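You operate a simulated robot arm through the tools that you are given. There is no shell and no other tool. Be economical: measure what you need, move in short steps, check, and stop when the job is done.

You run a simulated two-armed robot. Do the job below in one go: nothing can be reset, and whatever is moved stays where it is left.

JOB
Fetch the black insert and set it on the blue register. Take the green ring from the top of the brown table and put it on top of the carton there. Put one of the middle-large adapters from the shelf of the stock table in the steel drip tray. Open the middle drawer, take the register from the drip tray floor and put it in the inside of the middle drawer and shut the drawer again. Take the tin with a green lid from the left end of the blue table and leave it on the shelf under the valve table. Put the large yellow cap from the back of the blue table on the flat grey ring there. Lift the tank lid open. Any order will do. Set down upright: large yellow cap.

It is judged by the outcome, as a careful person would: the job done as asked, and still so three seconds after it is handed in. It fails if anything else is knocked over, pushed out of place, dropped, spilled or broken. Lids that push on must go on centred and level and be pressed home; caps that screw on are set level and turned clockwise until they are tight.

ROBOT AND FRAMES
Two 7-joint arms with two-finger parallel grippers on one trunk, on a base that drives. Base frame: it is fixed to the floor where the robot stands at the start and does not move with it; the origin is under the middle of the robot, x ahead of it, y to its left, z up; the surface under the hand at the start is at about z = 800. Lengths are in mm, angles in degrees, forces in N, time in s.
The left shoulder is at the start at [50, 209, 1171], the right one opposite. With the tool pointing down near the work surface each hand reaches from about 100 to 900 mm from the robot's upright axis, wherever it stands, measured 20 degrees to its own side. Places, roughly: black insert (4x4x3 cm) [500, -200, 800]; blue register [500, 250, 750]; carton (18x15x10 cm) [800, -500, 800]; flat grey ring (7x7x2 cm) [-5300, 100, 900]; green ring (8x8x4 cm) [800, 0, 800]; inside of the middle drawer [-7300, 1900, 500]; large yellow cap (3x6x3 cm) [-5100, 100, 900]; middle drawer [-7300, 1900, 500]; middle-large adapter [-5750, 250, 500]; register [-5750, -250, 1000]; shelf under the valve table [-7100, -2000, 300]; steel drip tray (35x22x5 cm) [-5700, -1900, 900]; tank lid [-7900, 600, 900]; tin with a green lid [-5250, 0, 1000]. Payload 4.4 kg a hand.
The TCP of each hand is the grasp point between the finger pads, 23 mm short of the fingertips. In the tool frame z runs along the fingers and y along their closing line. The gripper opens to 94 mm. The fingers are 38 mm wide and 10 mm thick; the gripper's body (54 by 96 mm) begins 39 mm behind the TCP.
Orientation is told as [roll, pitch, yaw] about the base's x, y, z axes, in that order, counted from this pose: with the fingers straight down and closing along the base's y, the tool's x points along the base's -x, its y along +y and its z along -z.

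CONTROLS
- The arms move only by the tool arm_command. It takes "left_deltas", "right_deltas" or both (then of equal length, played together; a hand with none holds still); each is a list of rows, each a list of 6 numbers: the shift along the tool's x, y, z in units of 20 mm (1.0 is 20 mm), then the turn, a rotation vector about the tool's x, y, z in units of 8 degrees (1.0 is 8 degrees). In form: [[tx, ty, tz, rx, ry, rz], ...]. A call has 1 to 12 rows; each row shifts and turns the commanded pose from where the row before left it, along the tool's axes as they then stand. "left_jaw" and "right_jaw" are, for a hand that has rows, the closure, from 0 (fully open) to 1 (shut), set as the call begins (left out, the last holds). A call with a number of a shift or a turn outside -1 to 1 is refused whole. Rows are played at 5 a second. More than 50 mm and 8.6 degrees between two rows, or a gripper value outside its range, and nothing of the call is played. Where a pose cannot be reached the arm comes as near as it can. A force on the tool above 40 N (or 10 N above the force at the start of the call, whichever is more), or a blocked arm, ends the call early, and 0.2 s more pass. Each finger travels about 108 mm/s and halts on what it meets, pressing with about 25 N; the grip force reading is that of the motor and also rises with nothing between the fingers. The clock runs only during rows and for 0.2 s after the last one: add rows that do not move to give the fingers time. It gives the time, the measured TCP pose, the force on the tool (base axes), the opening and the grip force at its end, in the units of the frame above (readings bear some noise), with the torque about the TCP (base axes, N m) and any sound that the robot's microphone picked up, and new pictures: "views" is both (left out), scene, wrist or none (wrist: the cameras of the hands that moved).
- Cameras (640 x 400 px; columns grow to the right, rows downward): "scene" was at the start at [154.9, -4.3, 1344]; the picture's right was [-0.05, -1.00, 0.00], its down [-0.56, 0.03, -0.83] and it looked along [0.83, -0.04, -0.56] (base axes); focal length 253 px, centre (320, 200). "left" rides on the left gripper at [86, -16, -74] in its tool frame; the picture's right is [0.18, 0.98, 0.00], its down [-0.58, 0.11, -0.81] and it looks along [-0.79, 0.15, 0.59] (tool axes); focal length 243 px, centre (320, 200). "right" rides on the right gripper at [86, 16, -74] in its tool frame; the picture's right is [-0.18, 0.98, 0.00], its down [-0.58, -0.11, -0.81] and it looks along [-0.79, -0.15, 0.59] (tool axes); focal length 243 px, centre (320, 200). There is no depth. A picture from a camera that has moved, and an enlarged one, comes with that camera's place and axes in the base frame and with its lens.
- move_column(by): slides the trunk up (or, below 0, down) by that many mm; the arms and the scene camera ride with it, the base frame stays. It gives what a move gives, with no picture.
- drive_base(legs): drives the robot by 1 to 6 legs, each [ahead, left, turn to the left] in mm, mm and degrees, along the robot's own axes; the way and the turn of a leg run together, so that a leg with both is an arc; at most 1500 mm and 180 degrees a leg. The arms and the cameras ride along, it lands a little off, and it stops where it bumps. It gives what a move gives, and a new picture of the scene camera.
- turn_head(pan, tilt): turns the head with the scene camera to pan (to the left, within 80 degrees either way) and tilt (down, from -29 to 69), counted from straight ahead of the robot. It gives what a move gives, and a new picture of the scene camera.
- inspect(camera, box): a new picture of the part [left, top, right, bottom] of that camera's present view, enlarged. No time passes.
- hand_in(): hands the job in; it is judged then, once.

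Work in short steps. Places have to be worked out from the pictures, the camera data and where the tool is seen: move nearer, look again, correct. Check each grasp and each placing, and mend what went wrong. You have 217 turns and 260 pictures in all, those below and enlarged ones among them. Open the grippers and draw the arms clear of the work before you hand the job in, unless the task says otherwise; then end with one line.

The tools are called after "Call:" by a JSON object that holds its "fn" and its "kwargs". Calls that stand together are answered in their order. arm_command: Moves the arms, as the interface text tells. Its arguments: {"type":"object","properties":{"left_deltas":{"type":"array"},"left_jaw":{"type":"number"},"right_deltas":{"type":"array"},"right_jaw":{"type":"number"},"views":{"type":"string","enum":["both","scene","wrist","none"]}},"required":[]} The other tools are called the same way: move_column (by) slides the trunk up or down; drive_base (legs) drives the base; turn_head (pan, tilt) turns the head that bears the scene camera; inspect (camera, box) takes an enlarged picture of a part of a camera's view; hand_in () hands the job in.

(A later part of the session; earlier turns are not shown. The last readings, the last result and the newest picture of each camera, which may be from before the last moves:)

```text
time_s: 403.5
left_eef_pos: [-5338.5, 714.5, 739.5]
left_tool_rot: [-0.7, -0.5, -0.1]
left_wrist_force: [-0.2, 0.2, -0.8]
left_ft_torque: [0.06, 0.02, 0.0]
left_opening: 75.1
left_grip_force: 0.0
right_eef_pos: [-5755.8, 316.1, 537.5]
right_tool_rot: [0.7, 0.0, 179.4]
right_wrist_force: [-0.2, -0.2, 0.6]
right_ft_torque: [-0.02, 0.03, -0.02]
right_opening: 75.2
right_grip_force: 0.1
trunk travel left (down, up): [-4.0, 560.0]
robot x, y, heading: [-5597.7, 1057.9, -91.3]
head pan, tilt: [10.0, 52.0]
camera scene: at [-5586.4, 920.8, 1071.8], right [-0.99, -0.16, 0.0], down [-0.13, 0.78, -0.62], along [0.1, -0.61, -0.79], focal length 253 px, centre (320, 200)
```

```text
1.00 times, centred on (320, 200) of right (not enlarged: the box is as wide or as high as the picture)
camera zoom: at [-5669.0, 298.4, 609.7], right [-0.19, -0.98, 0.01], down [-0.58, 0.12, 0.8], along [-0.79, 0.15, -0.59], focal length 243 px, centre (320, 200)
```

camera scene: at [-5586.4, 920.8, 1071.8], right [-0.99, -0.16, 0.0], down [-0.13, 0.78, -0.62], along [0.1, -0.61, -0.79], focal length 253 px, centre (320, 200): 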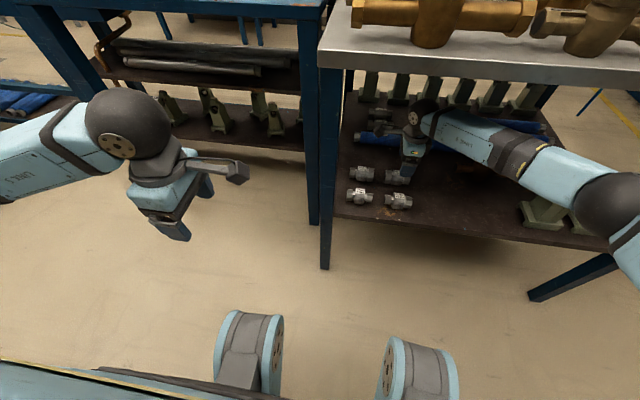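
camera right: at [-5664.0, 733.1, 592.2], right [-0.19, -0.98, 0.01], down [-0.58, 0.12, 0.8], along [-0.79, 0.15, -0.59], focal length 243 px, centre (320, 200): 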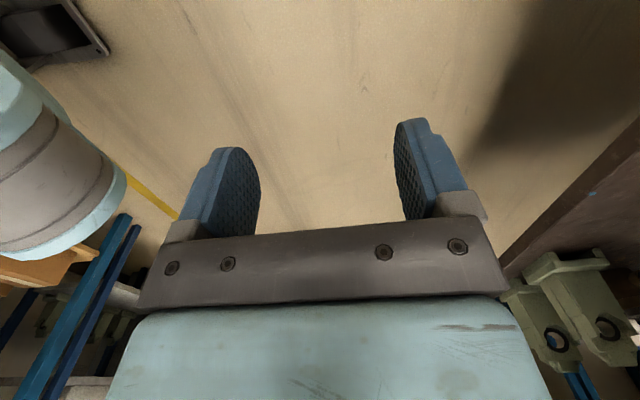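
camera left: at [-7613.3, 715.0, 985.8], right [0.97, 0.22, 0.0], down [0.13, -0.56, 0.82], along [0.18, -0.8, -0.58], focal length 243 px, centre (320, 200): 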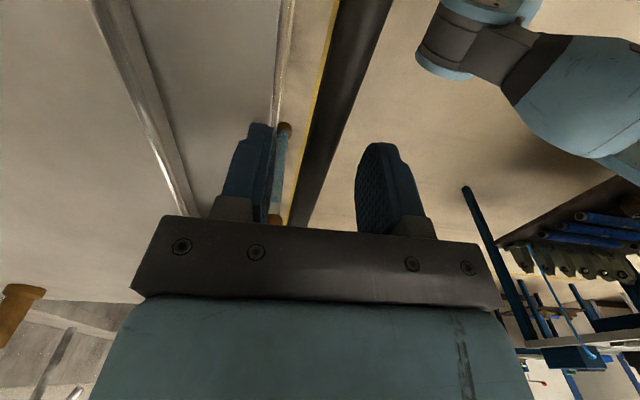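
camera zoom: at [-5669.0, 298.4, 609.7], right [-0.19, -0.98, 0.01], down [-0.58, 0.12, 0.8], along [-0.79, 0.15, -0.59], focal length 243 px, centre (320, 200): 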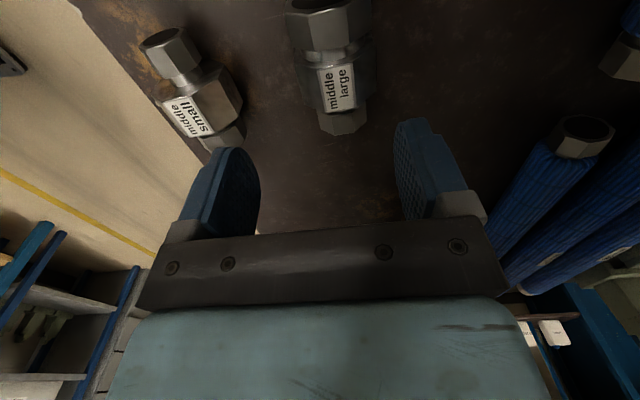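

The "middle large" adapter is right below, centred near (-5746,304). I adjust and descend.

Call:
{"fn": "arm_command", "kwargs": {"right_deltas": [[0.45, 0.6, 0, 0, 0, 0], [0, 0, 0.9, 0, 0, 0], [0, 0, 0.9, 0, 0, 0], [0, 0, 0.9, 0, 0, 0], [0, 0, 0.9, 0, 0, 0], [0, 0, 0.3, 0, 0, 0], [0, 0, 0, 0, 0, 0]], "views": "wrist"}}

```text
time_s: 405.1
left_eef_pos: [-5338.7, 714.5, 737.7]
left_tool_rot: [-0.9, -0.5, 0.0]
left_wrist_force: [-1.2, 0.1, -0.2]
left_ft_torque: [0.01, -0.02, 0.03]
left_opening: 75.2
left_grip_force: 0.0
right_eef_pos: [-5746.4, 304.5, 459.4]
right_tool_rot: [0.7, 0.1, 179.4]
right_wrist_force: [0.6, 0.9, -0.5]
right_ft_torque: [-0.03, -0.02, 0.0]
right_opening: 75.1
right_grip_force: 0.0
trunk travel left (down, up): [-4.0, 560.0]
robot x, y, heading: [-5594.1, 1064.4, -90.7]
head pan, tilt: [10.0, 52.0]
camera right: at [-5660.6, 285.5, 532.4], right [-0.19, -0.98, 0.01], down [-0.58, 0.12, 0.8], along [-0.79, 0.15, -0.59], focal length 243 px, centre (320, 200)
```

right: 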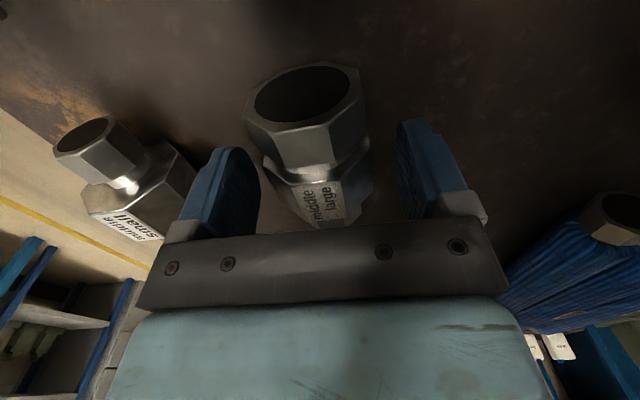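

The adapter is between the fingers. I lower 6 mm more and close.

Call:
{"fn": "arm_command", "kwargs": {"right_deltas": [[0, 0, 0.3, 0, 0, 0], [0, 0, 0, 0, 0, 0]], "views": "none"}}

Call:
{"fn": "arm_command", "kwargs": {"right_deltas": [[0, 0, 0, 0, 0, 0], [0, 0, 0, 0, 0, 0], [0, 0, 0, 0, 0, 0], [0, 0, -0.5, 0, 0, 0], [0, 0, -1, 0, 0, 0], [0, 0, -1, 0, 0, 0], [0, 0, -1, 0, 0, 0], [0, 0, 0, 0, 0, 0]], "right_jaw": 1, "views": "wrist"}}

```text
time_s: 405.7
left_eef_pos: [-5336.8, 714.6, 739.1]
left_tool_rot: [-0.8, -0.4, -0.1]
left_wrist_force: [-0.5, -0.2, 0.3]
left_ft_torque: [-0.03, 0.0, 0.01]
left_opening: 75.4
left_grip_force: 0.1
right_eef_pos: [-5745.3, 303.3, 452.7]
right_tool_rot: [0.7, 0.1, 179.5]
right_wrist_force: [0.3, 0.0, -0.3]
right_ft_torque: [0.01, -0.01, 0.0]
right_opening: 75.6
right_grip_force: 0.0
trunk travel left (down, up): [-4.0, 560.0]
robot x, y, heading: [-5599.4, 1060.3, -91.1]
head pan, tilt: [10.0, 52.0]
```

```text
time_s: 407.5
left_eef_pos: [-5337.9, 714.2, 738.1]
left_tool_rot: [-0.7, -0.4, -0.1]
left_wrist_force: [0.0, 0.6, 0.7]
left_ft_torque: [-0.01, -0.01, -0.01]
left_opening: 75.2
left_grip_force: 0.1
right_eef_pos: [-5747.2, 305.0, 523.5]
right_tool_rot: [0.7, 0.1, 179.4]
right_wrist_force: [-0.7, 0.2, -2.3]
right_ft_torque: [0.0, 0.01, 0.01]
right_opening: 49.7
right_grip_force: 25.3
trunk travel left (down, up): [-4.0, 560.0]
robot x, y, heading: [-5597.5, 1057.8, -90.6]
head pan, tilt: [10.0, 52.0]
camera right: at [-5660.2, 287.1, 596.5], right [-0.19, -0.98, 0.01], down [-0.58, 0.12, 0.8], along [-0.79, 0.15, -0.59], focal length 243 px, centre (320, 200)
```

right: 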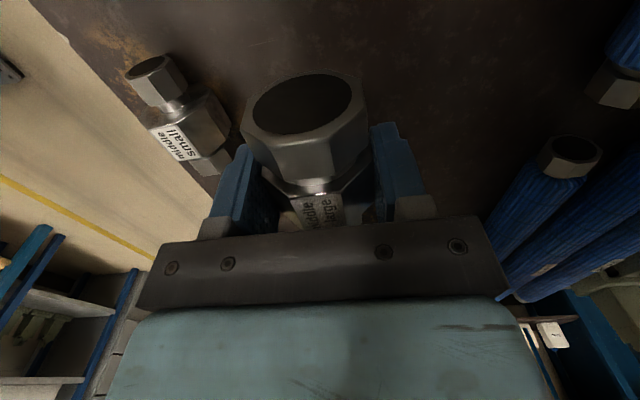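

Held at 50 mm. I rise another 20 mm and back straight out.

Call:
{"fn": "arm_command", "kwargs": {"right_deltas": [[0, 0, -1, 0, 0, 0], [0, 0, -0.3, 0, 0, 0]], "views": "none"}}

Call:
{"fn": "drive_base", "kwargs": {"legs": [[-420, 0, 0]]}}

```text
time_s: 408.1
left_eef_pos: [-5338.1, 714.6, 740.2]
left_tool_rot: [-0.8, -0.4, -0.1]
left_wrist_force: [0.4, -0.5, 0.3]
left_ft_torque: [0.03, 0.01, 0.03]
left_opening: 75.2
left_grip_force: 0.0
right_eef_pos: [-5746.7, 304.6, 548.5]
right_tool_rot: [0.8, 0.0, 179.4]
right_wrist_force: [-0.3, 0.2, -3.8]
right_ft_torque: [0.0, -0.05, -0.03]
right_opening: 49.9
right_grip_force: 24.8
trunk travel left (down, up): [-4.0, 560.0]
robot x, y, heading: [-5592.3, 1061.4, -91.0]
head pan, tilt: [10.0, 52.0]
```

```text
time_s: 410.1
left_eef_pos: [-5347.3, 1011.9, 739.7]
left_tool_rot: [-0.8, -0.6, 1.2]
left_wrist_force: [0.5, -0.1, -0.4]
left_ft_torque: [0.02, 0.04, -0.02]
left_opening: 75.0
left_grip_force: 0.1
right_eef_pos: [-5743.3, 593.3, 549.4]
right_tool_rot: [0.7, 0.1, -179.0]
right_wrist_force: [0.6, 0.5, -3.4]
right_ft_torque: [0.02, -0.02, 0.0]
right_opening: 49.6
right_grip_force: 24.9
trunk travel left (down, up): [-4.0, 560.0]
robot x, y, heading: [-5612.1, 1355.4, -89.5]
head pan, tilt: [10.0, 52.0]
stopped in leg 1: the robot was blocked; the commanded pose is now the measured one
camera scene: at [-5600.0, 1212.9, 1071.6], right [-0.98, -0.18, 0.0], down [-0.14, 0.78, -0.61], along [0.11, -0.6, -0.79], focal length 253 px, centre (320, 200)
```

scene: 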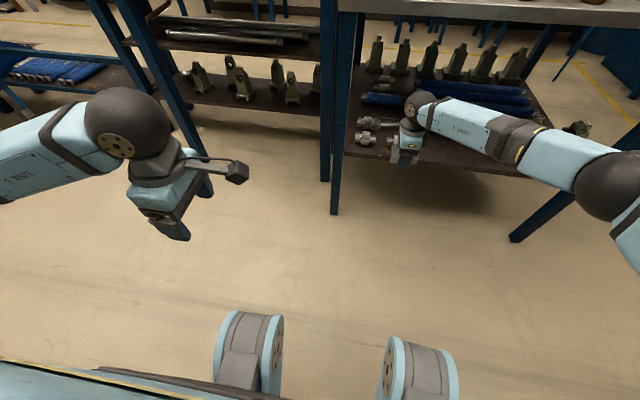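

Something is behind the base, but the hand is out. I pull the hand in 120 mm and raise the trunk.

Call:
{"fn": "arm_command", "kwargs": {"right_deltas": [[0, -1, 0, 0, 0, 0], [0, -1, 0, 0, 0, 0], [0, -1, 0, 0, 0, 0], [0, -1, 0, 0, 0, 0], [0, -1, 0, 0, 0, 0], [0, -1, 0, 0, 0, 0]], "views": "none"}}

Call:
{"fn": "move_column", "kwargs": {"by": 250}}

Call:
{"fn": "arm_command", "kwargs": {"right_deltas": [[0, 0, -1, 0, 0, 0], [0, 0, -1, 0, 0, 0], [0, 0, -1, 0, 0, 0], [0, 0, -1, 0, 0, 0], [0, 0, -1, 0, 0, 0], [0, 0, -1, 0, 0, 0], [0, 0, -1, 0, 0, 0], [0, 0, -1, 0, 0, 0], [0, 0, -1, 0, 0, 0], [0, 0, -1, 0, 0, 0], [0, 0, -1, 0, 0, 0], [0, 0, -1, 0, 0, 0]], "left_deltas": [[0, 0, -1, 0, 0, 0.94], [0, 0, -1, 0, 0, 0.94], [0, 0, -1, 0, 0, 0.94], [0, 0, -1, 0, 0, 0.94], [0, 0, -1, 0, 0, 0.94], [0, 0, -1, 0, 0, 0.94], [0, 0, 0, 0, 0, 0.94], [0, 0, 0, 0, 0, 0.94], [0, 0, 0, 0, 0, 0.94], [0, 0, 0, 0, 0, 0.94], [0, 0, 0, 0, 0, 0.94], [0, 0, 0, 0, 0, 0.94]], "views": "none"}}

```text
time_s: 411.5
left_eef_pos: [-5345.5, 1012.9, 739.0]
left_tool_rot: [-0.8, -0.6, 1.2]
left_wrist_force: [-0.7, 0.4, -0.7]
left_ft_torque: [0.02, -0.01, -0.03]
left_opening: 75.0
left_grip_force: 0.1
right_eef_pos: [-5745.0, 713.2, 547.7]
right_tool_rot: [0.8, 0.3, -179.2]
right_wrist_force: [-0.2, -0.5, -3.7]
right_ft_torque: [0.04, 0.0, 0.02]
right_opening: 49.5
right_grip_force: 25.0
trunk travel left (down, up): [-4.0, 560.0]
robot x, y, heading: [-5613.6, 1353.9, -89.9]
head pan, tilt: [10.0, 52.0]
```

```text
time_s: 414.1
left_eef_pos: [-5345.7, 1014.0, 988.9]
left_tool_rot: [-0.7, -0.6, 1.1]
left_wrist_force: [0.1, 0.2, -0.5]
left_ft_torque: [-0.01, -0.01, 0.01]
left_opening: 75.1
left_grip_force: 0.0
right_eef_pos: [-5744.8, 713.8, 797.5]
right_tool_rot: [0.8, 0.3, -179.1]
right_wrist_force: [0.3, -0.1, -3.6]
right_ft_torque: [0.0, 0.0, -0.01]
right_opening: 49.7
right_grip_force: 25.1
trunk travel left (down, up): [-254.0, 310.0]
robot x, y, heading: [-5611.1, 1355.5, -89.5]
head pan, tilt: [10.0, 52.0]
```

```text
time_s: 416.7
left_eef_pos: [-5345.8, 1015.1, 1109.1]
left_tool_rot: [0.6, -0.9, -89.1]
left_wrist_force: [-0.3, 1.3, 1.2]
left_ft_torque: [-0.02, 0.0, -0.01]
left_opening: 75.2
left_grip_force: 0.0
right_eef_pos: [-5744.4, 717.4, 1037.0]
right_tool_rot: [0.8, 0.2, -179.1]
right_wrist_force: [0.1, 0.6, -3.4]
right_ft_torque: [-0.02, 0.01, -0.01]
right_opening: 50.1
right_grip_force: 24.9
trunk travel left (down, up): [-254.0, 310.0]
robot x, y, heading: [-5612.3, 1358.1, -89.8]
head pan, tilt: [10.0, 52.0]
```

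Adapter secured. I drive around the west end of the stock table back to the aisle, then along to the drip tray.

Call:
{"fn": "drive_base", "kwargs": {"legs": [[120, 0, 0], [0, -1390, 0], [1100, 0, 0], [930, 0, 0]]}}

```text
time_s: 439.6
left_eef_pos: [-6792.4, -1173.5, 1107.0]
left_tool_rot: [0.6, -0.8, -92.4]
left_wrist_force: [-0.2, -0.1, -0.2]
left_ft_torque: [0.02, -0.02, -0.03]
left_opening: 75.1
left_grip_force: 0.1
right_eef_pos: [-7207.0, -1446.6, 1035.7]
right_tool_rot: [0.8, 0.3, 177.6]
right_wrist_force: [-0.1, -0.1, -2.6]
right_ft_torque: [0.02, 0.0, -0.01]
right_opening: 49.7
right_grip_force: 25.2
trunk travel left (down, up): [-254.0, 310.0]
robot x, y, heading: [-7038.1, -816.9, -92.8]
head pan, tilt: [10.0, 52.0]
camera scene: at [-7033.3, -959.8, 1321.8], right [-0.99, -0.12, 0.0], down [-0.1, 0.78, -0.62], along [0.08, -0.61, -0.79], focal length 253 px, centre (320, 200)
```

scene: 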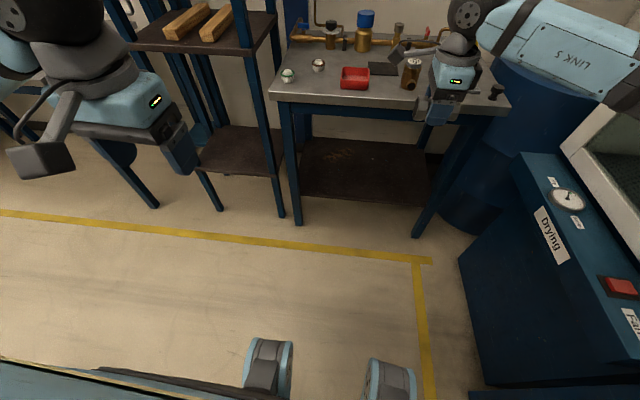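

Here's the valve table with its empty low shelf (front y≈-1740, x −6830…−7480). Now I sidestep along the aisle to the drip tray.

Call:
{"fn": "drive_base", "kwargs": {"legs": [[0, 0, 2.5], [0, 1400, 0], [150, 0, 0]]}}

Call:
{"fn": "turn_head", "kwargs": {"pan": 0, "tilt": 38}}

```text
time_s: 453.3
left_eef_pos: [-5385.5, -1307.3, 1109.6]
left_tool_rot: [0.6, -0.6, -89.0]
left_wrist_force: [-0.6, 0.2, -0.4]
left_ft_torque: [0.02, -0.03, 0.07]
left_opening: 75.2
left_grip_force: 0.1
right_eef_pos: [-5783.4, -1604.1, 1036.1]
right_tool_rot: [0.7, 0.3, -179.1]
right_wrist_force: [-0.5, -0.5, -3.1]
right_ft_torque: [0.02, 0.0, 0.0]
right_opening: 49.4
right_grip_force: 24.9
trunk travel left (down, up): [-254.0, 310.0]
robot x, y, heading: [-5651.1, -967.0, -89.4]
head pan, tilt: [10.0, 52.0]
camera scene: at [-5638.6, -1108.3, 1321.7], right [-0.98, -0.18, 0.0], down [-0.14, 0.78, -0.61], along [0.11, -0.6, -0.79], focal length 253 px, centre (320, 200)
```

scene: 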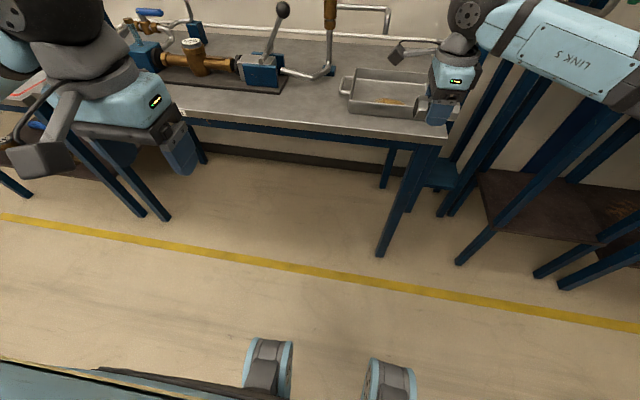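

```text
time_s: 454.1
left_eef_pos: [-5385.9, -1306.1, 1108.3]
left_tool_rot: [0.6, -0.8, -89.1]
left_wrist_force: [-0.4, 0.5, -1.0]
left_ft_torque: [0.0, -0.01, 0.01]
left_opening: 75.1
left_grip_force: 0.1
right_eef_pos: [-5783.8, -1604.0, 1037.6]
right_tool_rot: [0.8, 0.3, -179.1]
right_wrist_force: [-0.7, 0.6, -2.8]
right_ft_torque: [0.0, -0.02, 0.0]
right_opening: 49.8
right_grip_force: 25.4
trunk travel left (down, up): [-254.0, 310.0]
robot x, y, heading: [-5650.5, -964.0, -89.5]
head pan, tilt: [0.0, 38.0]
camera scene: at [-5651.5, -1119.7, 1341.6], right [-1.0, -0.01, 0.0], down [0.0, 0.62, -0.79], along [0.01, -0.79, -0.62], focal length 253 px, centre (320, 200)
```

scene: 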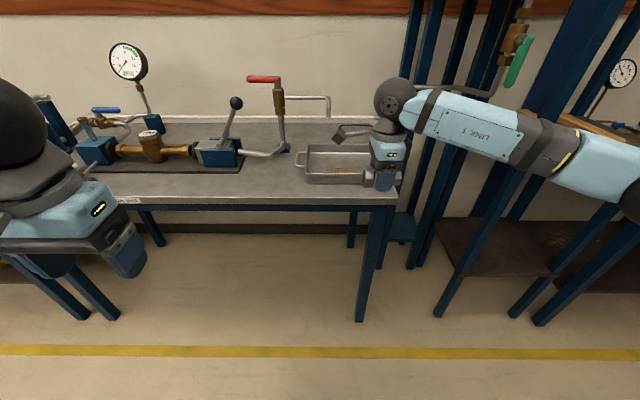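

The tray is centred near (-5750,-1885). I drive forward 266 mm at height, a little right, keeping the hand camera away from the valve pipe.

Call:
{"fn": "drive_base", "kwargs": {"legs": [[264, -16, 0]]}}

Call:
{"fn": "inspect", "kwargs": {"camera": "right", "box": [0, 0, 640, 400]}}

```text
time_s: 456.0
left_eef_pos: [-5401.4, -1568.3, 1110.0]
left_tool_rot: [0.6, -0.8, -89.2]
left_wrist_force: [1.2, -0.5, -0.2]
left_ft_torque: [0.02, -0.02, 0.01]
left_opening: 75.4
left_grip_force: 0.0
right_eef_pos: [-5798.6, -1865.1, 1037.5]
right_tool_rot: [0.8, 0.3, -179.1]
right_wrist_force: [0.2, -0.4, -3.2]
right_ft_torque: [0.02, -0.01, 0.0]
right_opening: 49.8
right_grip_force: 24.6
trunk travel left (down, up): [-254.0, 310.0]
robot x, y, heading: [-5668.8, -1228.1, -89.5]
head pan, tilt: [0.0, 38.0]
camera scene: at [-5665.7, -1381.4, 1341.5], right [-1.0, -0.01, 0.0], down [0.0, 0.62, -0.79], along [0.01, -0.79, -0.62], focal length 253 px, centre (320, 200)
```

scene: 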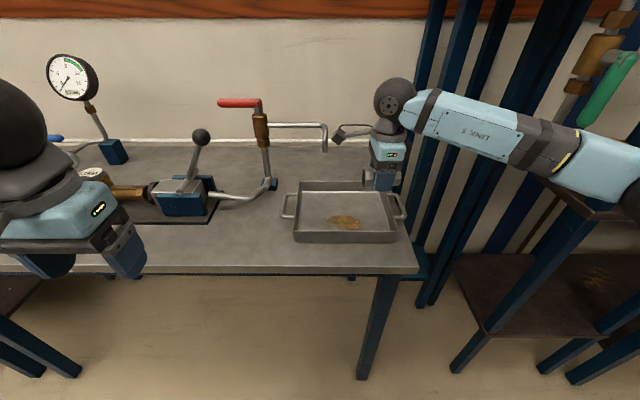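

```text
1.00 times, centred on (320, 200) of right (not enlarged: the box is as wide or as high as the picture)
camera zoom: at [-5711.8, -1880.6, 1110.1], right [-0.17, -0.99, 0.01], down [-0.59, 0.11, 0.8], along [-0.79, 0.13, -0.6], focal length 243 px, centre (320, 200)
```

zoom: 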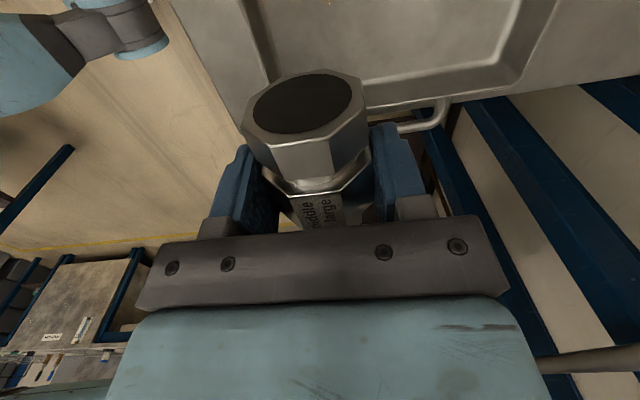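

The tray spans about x −5603…−5850, y −1770…−1985. I shift the adapter 55 mm toward its middle and go down to 965.

Call:
{"fn": "arm_command", "kwargs": {"right_deltas": [[0.92, 0.2, 0, 0, 0, 0], [0.92, 0.2, 0, 0, 0, 0], [0.92, 0.2, 0, 0, 0, 0], [0, 0, 0.9, 0, 0, 0], [0, 0, 0.9, 0, 0, 0], [0, 0, 0.9, 0, 0, 0], [0, 0, 0.9, 0, 0, 0], [0, 0, 0, 0, 0, 0]], "views": "both"}}

```text
time_s: 457.8
left_eef_pos: [-5399.7, -1567.2, 1108.8]
left_tool_rot: [0.6, -0.7, -89.0]
left_wrist_force: [-0.2, -0.2, -0.4]
left_ft_torque: [-0.01, 0.0, 0.0]
left_opening: 75.2
left_grip_force: 0.1
right_eef_pos: [-5742.8, -1876.2, 965.9]
right_tool_rot: [0.8, 0.3, -179.2]
right_wrist_force: [0.1, 0.2, -4.0]
right_ft_torque: [0.0, -0.01, -0.02]
right_opening: 49.9
right_grip_force: 24.5
trunk travel left (down, up): [-254.0, 310.0]
robot x, y, heading: [-5664.0, -1229.3, -89.6]
head pan, tilt: [0.0, 38.0]
camera scene: at [-5665.6, -1380.6, 1341.6], right [-1.0, -0.01, 0.0], down [0.0, 0.62, -0.79], along [0.01, -0.79, -0.62], focal length 253 px, centre (320, 200)
camera right: at [-5656.7, -1890.3, 1039.0], right [-0.17, -0.99, 0.01], down [-0.59, 0.11, 0.8], along [-0.79, 0.13, -0.6], focal length 243 px, centre (320, 200)
```

scene: 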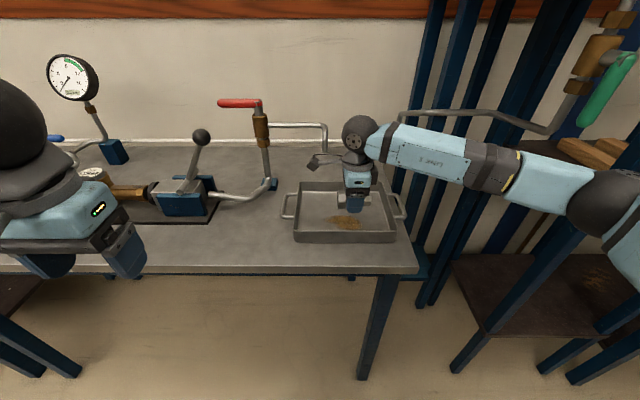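
right: 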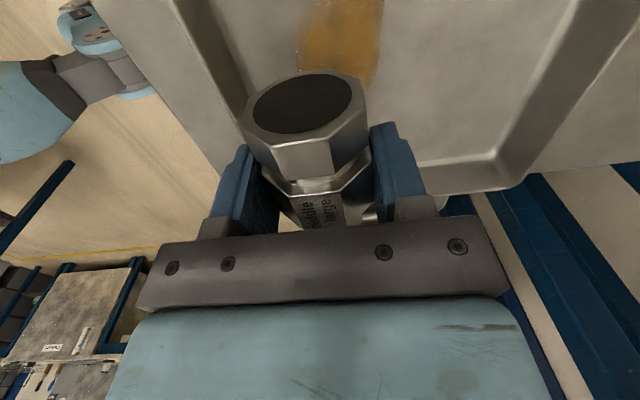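

The tray floor spans y −1829…−2013 and the west wall base x≈−5804, so I shift 45 mm further in and 25 mm east, then lower to contact.

Call:
{"fn": "arm_command", "kwargs": {"right_deltas": [[0.4, 0.75, 0, 0, 0, 0], [0.4, 0.75, 0, 0, 0, 0], [0.4, 0.75, 0, 0, 0, 0], [0, 0, 0.6, 0, 0, 0], [0, 0, 0.5, 0, 0, 0], [0, 0, 0, 0, 0, 0]], "views": "wrist"}}

```text
time_s: 459.2
left_eef_pos: [-5400.4, -1567.9, 1108.9]
left_tool_rot: [0.7, -0.8, -89.2]
left_wrist_force: [-0.4, 0.0, -0.1]
left_ft_torque: [0.02, 0.0, -0.02]
left_opening: 75.0
left_grip_force: 0.2
right_eef_pos: [-5715.6, -1921.0, 945.0]
right_tool_rot: [0.8, 0.3, -179.1]
right_wrist_force: [-0.1, -0.1, -3.3]
right_ft_torque: [0.01, -0.02, -0.04]
right_opening: 50.2
right_grip_force: 25.2
trunk travel left (down, up): [-254.0, 310.0]
robot x, y, heading: [-5667.9, -1225.6, -89.4]
head pan, tilt: [0.0, 38.0]
camera right: at [-5630.3, -1936.1, 1017.5], right [-0.17, -0.99, 0.01], down [-0.59, 0.11, 0.8], along [-0.79, 0.13, -0.6], focal length 243 px, centre (320, 200)
```

right: 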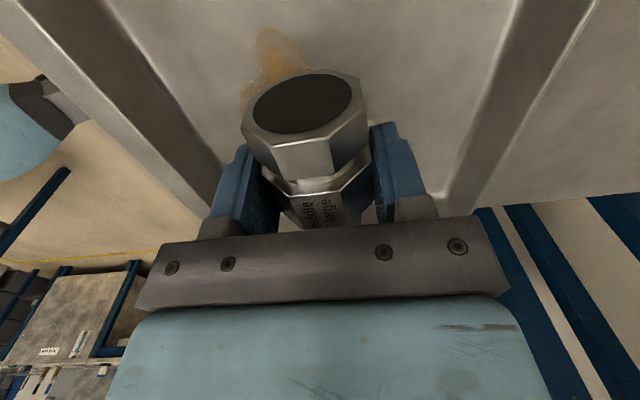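

Well inside the tray now. I creep down to contact.

Call:
{"fn": "arm_command", "kwargs": {"right_deltas": [[0, 0, 0.25, 0, 0, 0], [0, 0, 0.2, 0, 0, 0], [0, 0, 0.2, 0, 0, 0], [0, 0, 0.2, 0, 0, 0], [0, 0, 0.2, 0, 0, 0], [0, 0, 0, 0, 0, 0]], "views": "none"}}

```text
time_s: 460.6
left_eef_pos: [-5400.9, -1567.7, 1107.8]
left_tool_rot: [0.7, -0.8, -89.0]
left_wrist_force: [-0.7, 0.2, 1.1]
left_ft_torque: [-0.03, 0.02, 0.01]
left_opening: 75.2
left_grip_force: 0.0
right_eef_pos: [-5717.5, -1921.6, 923.8]
right_tool_rot: [0.9, 0.2, -179.1]
right_wrist_force: [-0.2, 1.1, -4.2]
right_ft_torque: [-0.02, -0.01, 0.03]
right_opening: 49.6
right_grip_force: 25.5
trunk travel left (down, up): [-254.0, 310.0]
robot x, y, heading: [-5666.4, -1225.8, -89.7]
head pan, tilt: [0.0, 38.0]
```

Call:
{"fn": "arm_command", "kwargs": {"right_deltas": [[0, 0, 0.15, 0, 0, 0], [0, 0, 0.15, 0, 0, 0], [0, 0, 0.15, 0, 0, 0], [0, 0, 0.15, 0, 0, 0], [0, 0, 0.15, 0, 0, 0], [0, 0, 0, 0, 0, 0]], "views": "wrist"}}

```text
time_s: 462.0
left_eef_pos: [-5400.9, -1568.3, 1108.4]
left_tool_rot: [0.7, -0.7, -89.0]
left_wrist_force: [0.4, -0.1, -1.0]
left_ft_torque: [0.02, 0.0, 0.0]
left_opening: 75.3
left_grip_force: 0.1
right_eef_pos: [-5717.4, -1922.0, 908.8]
right_tool_rot: [0.8, 0.3, -179.1]
right_wrist_force: [-0.3, 0.8, -3.0]
right_ft_torque: [-0.04, 0.02, -0.01]
right_opening: 49.9
right_grip_force: 25.1
trunk travel left (down, up): [-254.0, 310.0]
robot x, y, heading: [-5667.0, -1227.7, -89.3]
head pan, tilt: [0.0, 38.0]
camera right: at [-5631.0, -1938.0, 981.8], right [-0.17, -0.99, 0.01], down [-0.59, 0.11, 0.8], along [-0.79, 0.13, -0.6], focal length 243 px, centre (320, 200)
```

right: 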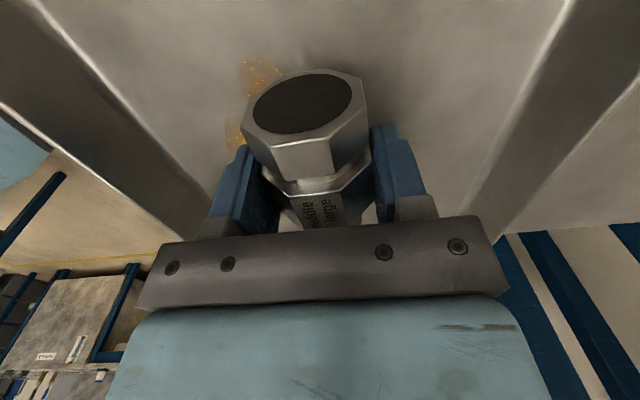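

Still in the air (the table is lower than assumed); I continue.

Call:
{"fn": "arm_command", "kwargs": {"right_deltas": [[0, 0, 0.2, 0, 0, 0], [0, 0, 0.2, 0, 0, 0], [0, 0, 0.15, 0, 0, 0], [0, 0, 0.15, 0, 0, 0], [0, 0, 0.15, 0, 0, 0], [0, 0, 0.15, 0, 0, 0], [0, 0, 0.15, 0, 0, 0], [0, 0, 0.15, 0, 0, 0], [0, 0, 0, 0, 0, 0]], "views": "wrist"}}

```text
time_s: 464.0
left_eef_pos: [-5401.4, -1567.6, 1109.6]
left_tool_rot: [0.6, -0.9, -89.1]
left_wrist_force: [0.4, -0.3, -0.3]
left_ft_torque: [0.03, 0.0, 0.02]
left_opening: 74.8
left_grip_force: 0.0
right_eef_pos: [-5716.8, -1923.1, 889.3]
right_tool_rot: [1.3, 0.6, -179.1]
right_wrist_force: [0.3, 4.7, 15.6]
right_ft_torque: [0.5, 0.31, -0.06]
right_opening: 49.9
right_grip_force: 25.1
trunk travel left (down, up): [-254.0, 310.0]
robot x, y, heading: [-5666.3, -1225.2, -89.7]
head pan, tilt: [0.0, 38.0]
stopped in row 9 (right hand): the force on the tool passed its limit at 41 N (the readings are from after the stop); the commanded pose is now the measured one
camera right: at [-5630.8, -1937.7, 962.7], right [-0.17, -0.99, 0.02], down [-0.59, 0.12, 0.8], along [-0.79, 0.12, -0.6], focal length 243 px, centre (320, 200)
```

right: 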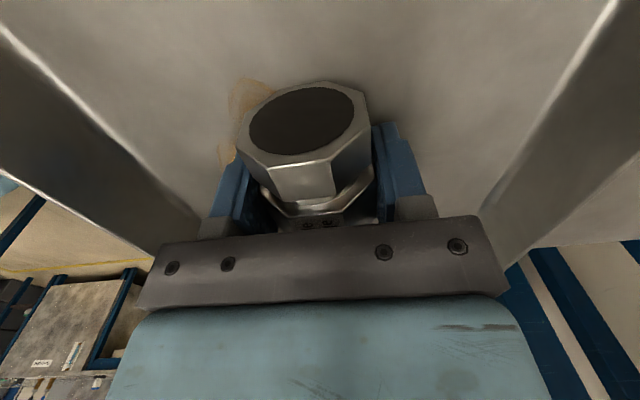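

Contact on the tray floor. I ease up 2 mm, open a little, and rise.

Call:
{"fn": "arm_command", "kwargs": {"right_deltas": [[0, 0, -0.1, 0, 0, 0], [0, 0, 0, 0, 0, 0], [0, 0, 0, 0, 0, 0]], "right_jaw": 0.3, "views": "none"}}

Call:
{"fn": "arm_command", "kwargs": {"right_deltas": [[0, 0, -0.5, 0, 0, 0], [0, 0, -1, 0, 0, 0], [0, 0, -1, 0, 0, 0], [0, 0, -1, 0, 0, 0], [0, 0, -1, 0, 0, 0], [0, 0, -1, 0, 0, 0], [0, 0, -1, 0, 0, 0], [0, 0, -1, 0, 0, 0], [0, 0, -1, 0, 0, 0], [0, 0, -1, 0, 0, 0]], "views": "wrist"}}

```text
time_s: 464.8
left_eef_pos: [-5398.5, -1566.1, 1108.9]
left_tool_rot: [0.6, -0.9, -89.1]
left_wrist_force: [0.0, 0.3, -0.7]
left_ft_torque: [-0.03, 0.02, 0.0]
left_opening: 75.3
left_grip_force: 0.0
right_eef_pos: [-5717.1, -1923.9, 888.9]
right_tool_rot: [1.2, 0.5, -179.3]
right_wrist_force: [0.1, -7.3, 14.7]
right_ft_torque: [0.36, 0.23, 0.08]
right_opening: 62.3
right_grip_force: 0.2
trunk travel left (down, up): [-254.0, 310.0]
robot x, y, heading: [-5668.4, -1230.8, -89.3]
head pan, tilt: [0.0, 38.0]
```

```text
time_s: 467.0
left_eef_pos: [-5400.4, -1566.8, 1109.5]
left_tool_rot: [0.6, -0.8, -89.2]
left_wrist_force: [0.2, 0.7, 0.5]
left_ft_torque: [-0.01, -0.02, 0.01]
left_opening: 75.1
left_grip_force: 0.0
right_eef_pos: [-5718.9, -1919.2, 1078.7]
right_tool_rot: [1.1, 0.5, -179.2]
right_wrist_force: [0.3, 0.1, -0.7]
right_ft_torque: [-0.01, 0.0, -0.01]
right_opening: 65.9
right_grip_force: 0.1
trunk travel left (down, up): [-254.0, 310.0]
robot x, y, heading: [-5668.3, -1229.8, -89.7]
head pan, tilt: [0.0, 38.0]
camera right: at [-5633.0, -1934.8, 1151.9], right [-0.17, -0.99, 0.02], down [-0.59, 0.12, 0.8], along [-0.79, 0.13, -0.6], focal length 243 px, centre (320, 200)
```

right: 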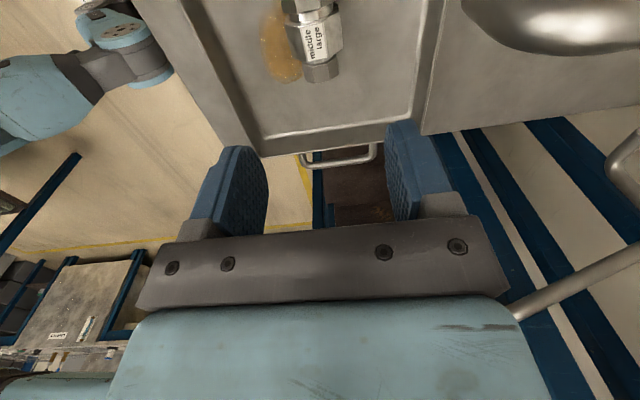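

The middle-large adapter rests in the drip tray. Last is the tin: I bring the right hand back, square it, back off and turn round to the blue table.

Call:
{"fn": "arm_command", "kwargs": {"right_deltas": [[0, -1, 0, 0, 0, 0], [0, -1, 0, 0, 0, 0], [0, -1, 0, 0, 0, 0], [0, -1, 0, 0, 0, 0], [0, -1, 0, 0, 0, 0], [0, -1, 0, 0, 0, 0], [0, -1, 0, 0, 0, 0], [0, -1, 0, 0, 0, 0], [0, -1, 0, 0, 0, 0], [0, -1, 0, 0, 0, 0], [-1, -1, 0, 0, 0, 0], [-1, -1, 0, 0, 0, 0]], "views": "none"}}

Call:
{"fn": "arm_command", "kwargs": {"right_deltas": [[0, 0, -0.5, 0, 0, -0.94], [0, 0, -0.5, 0, 0, -0.94], [0, 0, -0.5, 0, 0, -0.94], [0, 0, -0.5, 0, 0, -0.94], [0, 0, 0, 0, 0, -0.94], [0, 0, 0, 0, 0, -0.94], [0, 0, 0, 0, 0, -0.94], [0, 0, 0, 0, 0, -0.94], [0, 0, 0, 0, 0, -0.94], [0, 0, 0, 0, 0, -0.94], [0, 0, 0, 0, 0, -0.94], [0, 0, 0, 0, 0, -0.94]], "right_jaw": 0, "views": "none"}}

Call:
{"fn": "drive_base", "kwargs": {"legs": [[-250, 0, 0], [0, 250, 0], [0, 0, 179]]}}

```text
time_s: 469.6
left_eef_pos: [-5400.3, -1567.2, 1110.4]
left_tool_rot: [0.6, -0.7, -89.2]
left_wrist_force: [0.0, 0.3, 0.5]
left_ft_torque: [0.02, 0.0, 0.0]
left_opening: 75.3
left_grip_force: 0.0
right_eef_pos: [-5762.5, -1680.5, 1072.5]
right_tool_rot: [1.1, 0.4, -179.1]
right_wrist_force: [-0.1, 0.3, 0.1]
right_ft_torque: [-0.02, 0.0, -0.04]
right_opening: 65.8
right_grip_force: 0.1
trunk travel left (down, up): [-254.0, 310.0]
robot x, y, heading: [-5666.0, -1226.7, -89.7]
head pan, tilt: [0.0, 38.0]
```

```text
time_s: 472.2
left_eef_pos: [-5400.0, -1566.3, 1109.6]
left_tool_rot: [0.7, -0.9, -89.1]
left_wrist_force: [-0.1, 0.4, -0.1]
left_ft_torque: [0.0, -0.01, -0.05]
left_opening: 75.1
left_grip_force: 0.0
right_eef_pos: [-5762.6, -1679.9, 1113.8]
right_tool_rot: [0.4, -1.0, -88.8]
right_wrist_force: [0.2, 0.9, -0.6]
right_ft_torque: [0.0, 0.02, 0.03]
right_opening: 94.1
right_grip_force: 0.0
trunk travel left (down, up): [-254.0, 310.0]
robot x, y, heading: [-5667.6, -1224.3, -89.4]
head pan, tilt: [0.0, 38.0]
```

```text
time_s: 483.6
left_eef_pos: [-5670.3, -623.7, 1109.1]
left_tool_rot: [0.7, -0.8, 87.8]
left_wrist_force: [0.1, -0.3, 0.3]
left_ft_torque: [0.03, 0.03, -0.01]
left_opening: 75.0
left_grip_force: 0.1
right_eef_pos: [-5303.9, -531.9, 1112.4]
right_tool_rot: [0.3, -1.1, 88.1]
right_wrist_force: [-0.8, 0.2, 0.4]
right_ft_torque: [-0.01, 0.01, 0.03]
right_opening: 94.0
right_grip_force: 0.0
trunk travel left (down, up): [-254.0, 310.0]
robot x, y, heading: [-5422.9, -978.0, 87.2]
head pan, tilt: [0.0, 38.0]
camera scene: at [-5417.4, -824.4, 1341.7], right [1.0, -0.05, 0.0], down [-0.03, -0.61, -0.79], along [0.04, 0.79, -0.62], focal length 253 px, centre (320, 200)
```

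scene: 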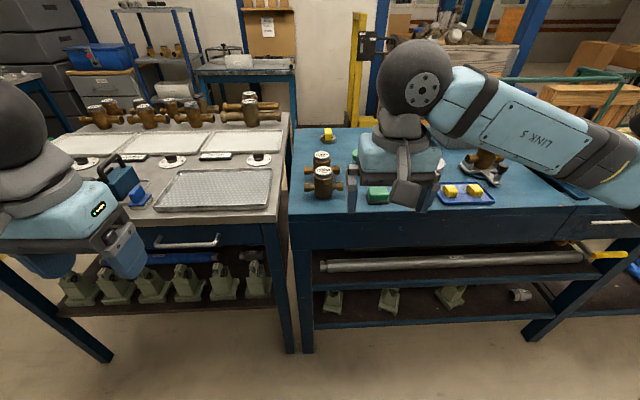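

The cap still stands on its ring. I drive up to the blue table.

Call:
{"fn": "drive_base", "kwargs": {"legs": [[0, 0, 2.5], [300, -30, 0]]}}

Call:
{"fn": "inspect", "kwargs": {"camera": "right", "box": [0, 0, 640, 400]}}

```text
time_s: 486.0
left_eef_pos: [-5648.9, -325.9, 1108.5]
left_tool_rot: [0.6, -0.8, 89.7]
left_wrist_force: [-1.1, 0.2, 0.0]
left_ft_torque: [0.01, -0.01, 0.0]
left_opening: 75.0
left_grip_force: 0.1
right_eef_pos: [-5284.2, -221.7, 1111.9]
right_tool_rot: [0.3, -1.0, 89.9]
right_wrist_force: [0.1, -0.1, -0.5]
right_ft_torque: [0.0, 0.0, -0.04]
right_opening: 94.4
right_grip_force: 0.1
trunk travel left (down, up): [-254.0, 310.0]
robot x, y, heading: [-5386.1, -676.1, 89.1]
head pan, tilt: [0.0, 38.0]
camera scene: at [-5390.1, -518.4, 1341.6], right [1.0, -0.01, 0.0], down [-0.01, -0.62, -0.79], along [0.01, 0.79, -0.62], focal length 253 px, centre (320, 200)
```

scene: 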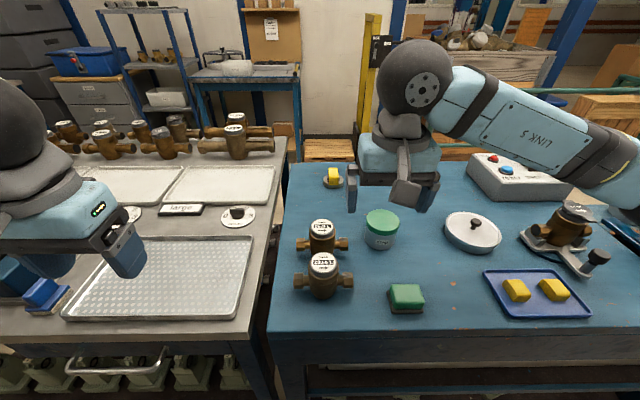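

```text
1.00 times, centred on (320, 200) of right (not enlarged: the box is as wide or as high as the picture)
camera zoom: at [-5301.1, -310.2, 1183.6], right [-0.98, 0.19, 0.01], down [0.12, 0.57, 0.82], along [0.15, 0.8, -0.58], focal length 243 px, centre (320, 200)
```

zoom: 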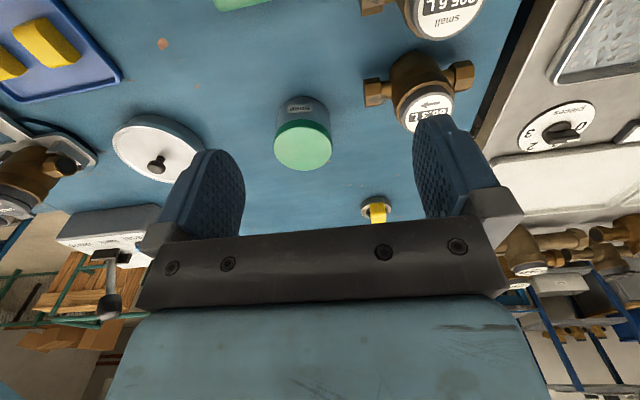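

The tin's lid centre is at (-5244,-112). I move over it and down to 1000.

Call:
{"fn": "arm_command", "kwargs": {"right_deltas": [[-0.9, -0.34, 0, 0, 0, 0], [-0.9, -0.34, 0, 0, 0, 0], [-0.9, -0.34, 0, 0, 0, 0], [-0.9, -0.34, 0.5, 0, 0, 0], [-0.9, -0.34, 1, 0, 0, 0], [-0.9, -0.3, 1, 0, 0, 0], [0, 0, 1, 0, 0, 0], [0, 0, 1, 0, 0, 0], [0, 0, 1, 0, 0, 0], [0, 0, 0, 0, 0, 0]], "views": "wrist"}}

```text
time_s: 488.2
left_eef_pos: [-5650.0, -326.9, 1108.8]
left_tool_rot: [0.7, -0.8, 89.6]
left_wrist_force: [-1.0, 0.6, 0.8]
left_ft_torque: [-0.02, -0.01, 0.03]
left_opening: 75.2
left_grip_force: 0.0
right_eef_pos: [-5245.7, -112.4, 1004.7]
right_tool_rot: [0.4, -1.1, 89.9]
right_wrist_force: [-0.3, -0.1, 0.5]
right_ft_torque: [-0.02, 0.0, -0.01]
right_opening: 94.0
right_grip_force: 0.0
trunk travel left (down, up): [-254.0, 310.0]
robot x, y, heading: [-5391.6, -669.7, 89.3]
head pan, tilt: [0.0, 38.0]
camera right: at [-5261.9, -201.5, 1075.2], right [-0.98, 0.19, 0.01], down [0.12, 0.57, 0.82], along [0.15, 0.8, -0.58], focal length 243 px, centre (320, 200)
```

right: 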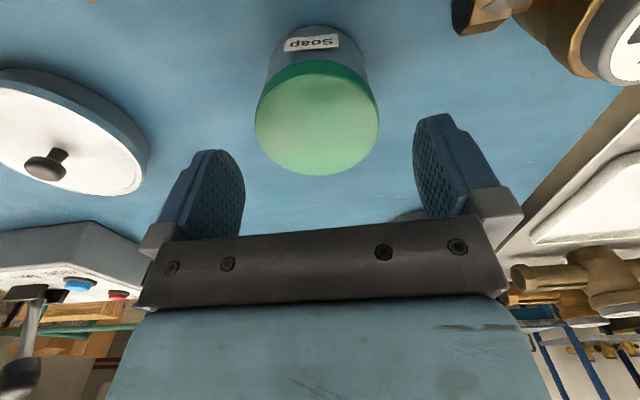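

Aligned within a few mm. I descend to z 932 and close.

Call:
{"fn": "arm_command", "kwargs": {"right_deltas": [[0.2, 0, 0.8, 0, 0, 0], [0, 0, 0.9, 0, 0, 0], [0, 0, 0.9, 0, 0, 0], [0, 0, 0.6, 0, 0, 0], [0, 0, 0.4, 0, 0, 0], [0, 0, 0, 0, 0, 0]], "views": "none"}}

Call:
{"fn": "arm_command", "kwargs": {"right_deltas": [[0, 0, 0, 0, 0, 0], [0, 0, 0, 0, 0, 0], [0, 0, 0, 0, 0, 0]], "right_jaw": 1, "views": "wrist"}}

```text
time_s: 489.6
left_eef_pos: [-5649.6, -327.2, 1108.5]
left_tool_rot: [0.6, -0.8, 89.7]
left_wrist_force: [0.8, 0.7, 0.7]
left_ft_torque: [-0.01, 0.02, 0.01]
left_opening: 75.3
left_grip_force: 0.1
right_eef_pos: [-5246.1, -115.5, 932.2]
right_tool_rot: [0.4, -1.1, 89.9]
right_wrist_force: [-1.1, -0.2, 0.5]
right_ft_torque: [-0.01, 0.01, -0.02]
right_opening: 93.9
right_grip_force: 0.2
trunk travel left (down, up): [-254.0, 310.0]
robot x, y, heading: [-5392.2, -669.8, 89.0]
head pan, tilt: [0.0, 38.0]
```

```text
time_s: 490.4
left_eef_pos: [-5649.3, -327.2, 1109.5]
left_tool_rot: [0.7, -0.8, 89.7]
left_wrist_force: [-0.4, 0.2, 1.1]
left_ft_torque: [0.01, -0.01, -0.02]
left_opening: 75.3
left_grip_force: 0.0
right_eef_pos: [-5246.3, -114.7, 932.9]
right_tool_rot: [0.4, -1.1, 89.9]
right_wrist_force: [0.9, 0.4, 1.3]
right_ft_torque: [0.09, -0.13, -0.02]
right_opening: 72.1
right_grip_force: 24.8
trunk travel left (down, up): [-254.0, 310.0]
robot x, y, heading: [-5387.9, -672.9, 89.2]
head pan, tilt: [0.0, 38.0]
camera right: at [-5261.9, -203.6, 1003.4], right [-0.98, 0.19, 0.01], down [0.12, 0.57, 0.82], along [0.15, 0.8, -0.58], focal length 243 px, centre (320, 200)
```

right: 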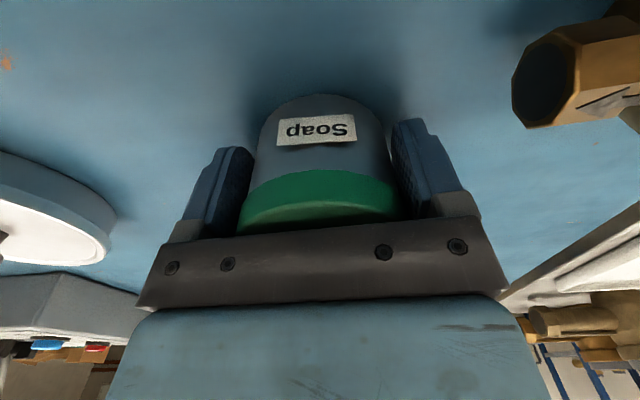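

Gripped at 72 mm. I lift and check that the whole tin comes.

Call:
{"fn": "arm_command", "kwargs": {"right_deltas": [[0, 0, -0.4, 0, 0, 0], [0, 0, -0.8, 0, 0, 0], [0, 0, -1, 0, 0, 0], [0, 0, -1, 0, 0, 0], [0, 0, -1, 0, 0, 0], [0, 0, -1, 0, 0, 0], [0, 0, -1, 0, 0, 0], [0, 0, -1, 0, 0, 0], [0, 0, -1, 0, 0, 0], [0, 0, 0, 0, 0, 0]], "views": "scene"}}

```text
time_s: 492.6
left_eef_pos: [-5650.1, -326.6, 1109.8]
left_tool_rot: [0.7, -0.7, 89.7]
left_wrist_force: [0.4, 0.1, 0.3]
left_ft_torque: [-0.03, 0.03, 0.02]
left_opening: 75.2
left_grip_force: 0.0
right_eef_pos: [-5246.0, -118.1, 1095.2]
right_tool_rot: [0.4, -1.1, 89.8]
right_wrist_force: [0.3, 0.5, -2.4]
right_ft_torque: [0.0, 0.03, -0.02]
right_opening: 72.1
right_grip_force: 25.0
trunk travel left (down, up): [-254.0, 310.0]
robot x, y, heading: [-5391.2, -676.0, 89.3]
head pan, tilt: [0.0, 38.0]
camera scene: at [-5390.0, -518.6, 1341.6], right [1.0, -0.01, 0.0], down [-0.01, -0.62, -0.79], along [0.01, 0.79, -0.62], focal length 253 px, centre (320, 200)
```

scene: 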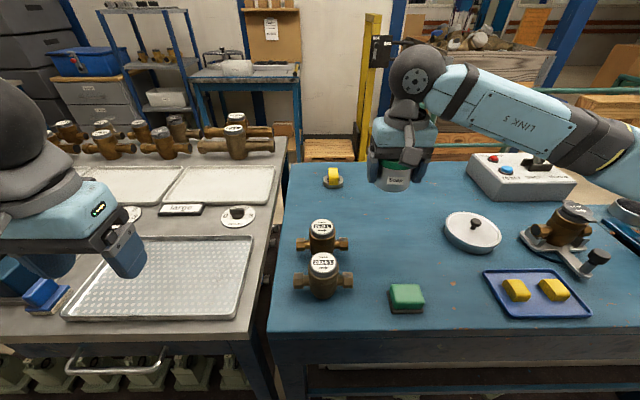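

Tin in hand. I back off, turn about, and sidestep along the aisle to the valve table.

Call:
{"fn": "drive_base", "kwargs": {"legs": [[-310, 0, 0], [0, 0, 180], [0, -800, 0], [0, -790, 0]]}}

Call:
{"fn": "turn_head", "kwargs": {"pan": 0, "tilt": 50}}

```text
time_s: 516.0
left_eef_pos: [-6720.7, -1320.4, 1108.6]
left_tool_rot: [0.7, -0.8, -89.5]
left_wrist_force: [-1.1, 1.1, 0.3]
left_ft_torque: [0.02, 0.01, 0.01]
left_opening: 74.9
left_grip_force: 0.1
right_eef_pos: [-7121.4, -1534.6, 1095.0]
right_tool_rot: [0.3, -1.0, -89.1]
right_wrist_force: [0.1, -0.4, -2.7]
right_ft_torque: [0.02, 0.03, 0.0]
right_opening: 72.0
right_grip_force: 24.5
trunk travel left (down, up): [-254.0, 310.0]
robot x, y, heading: [-6983.3, -974.9, -89.9]
head pan, tilt: [0.0, 38.0]
camera scene: at [-6985.2, -1131.9, 1341.6], right [-1.0, 0.0, 0.0], down [0.0, 0.62, -0.79], along [0.0, -0.79, -0.62], focal length 253 px, centre (320, 200)
```

scene: 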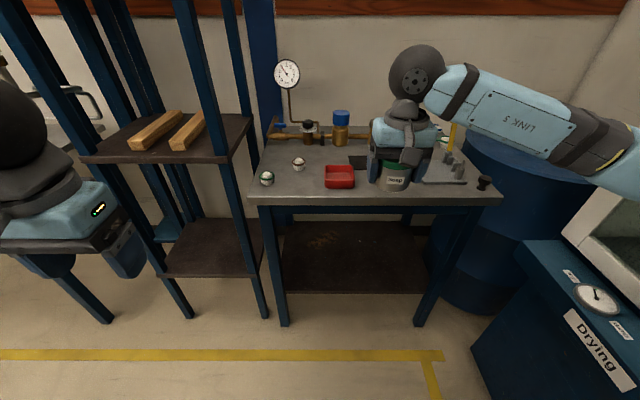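

```text
time_s: 516.8
left_eef_pos: [-6720.9, -1319.9, 1109.1]
left_tool_rot: [0.6, -0.8, -89.5]
left_wrist_force: [0.2, 0.2, 0.2]
left_ft_torque: [-0.02, -0.02, -0.02]
left_opening: 75.2
left_grip_force: 0.0
right_eef_pos: [-7121.6, -1535.6, 1095.2]
right_tool_rot: [0.4, -1.1, -89.1]
right_wrist_force: [-0.8, -0.5, -2.1]
right_ft_torque: [0.05, -0.01, 0.0]
right_opening: 71.9
right_grip_force: 24.9
trunk travel left (down, up): [-254.0, 310.0]
robot x, y, heading: [-6985.5, -983.4, -89.9]
head pan, tilt: [0.0, 50.0]
camera scene: at [-6985.2, -1122.7, 1324.5], right [-1.0, 0.0, 0.0], down [0.0, 0.77, -0.64], along [0.0, -0.64, -0.77], focal length 253 px, centre (320, 200)
```

scene: 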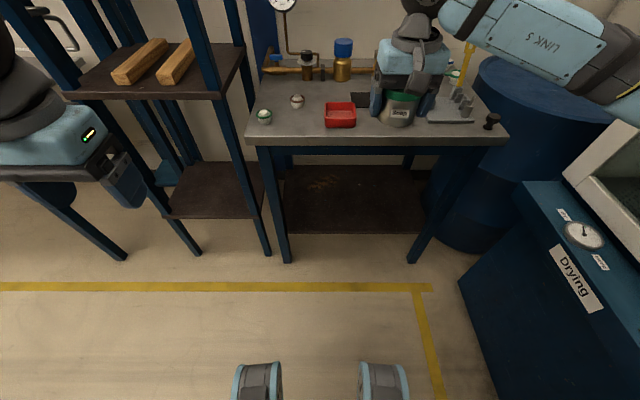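

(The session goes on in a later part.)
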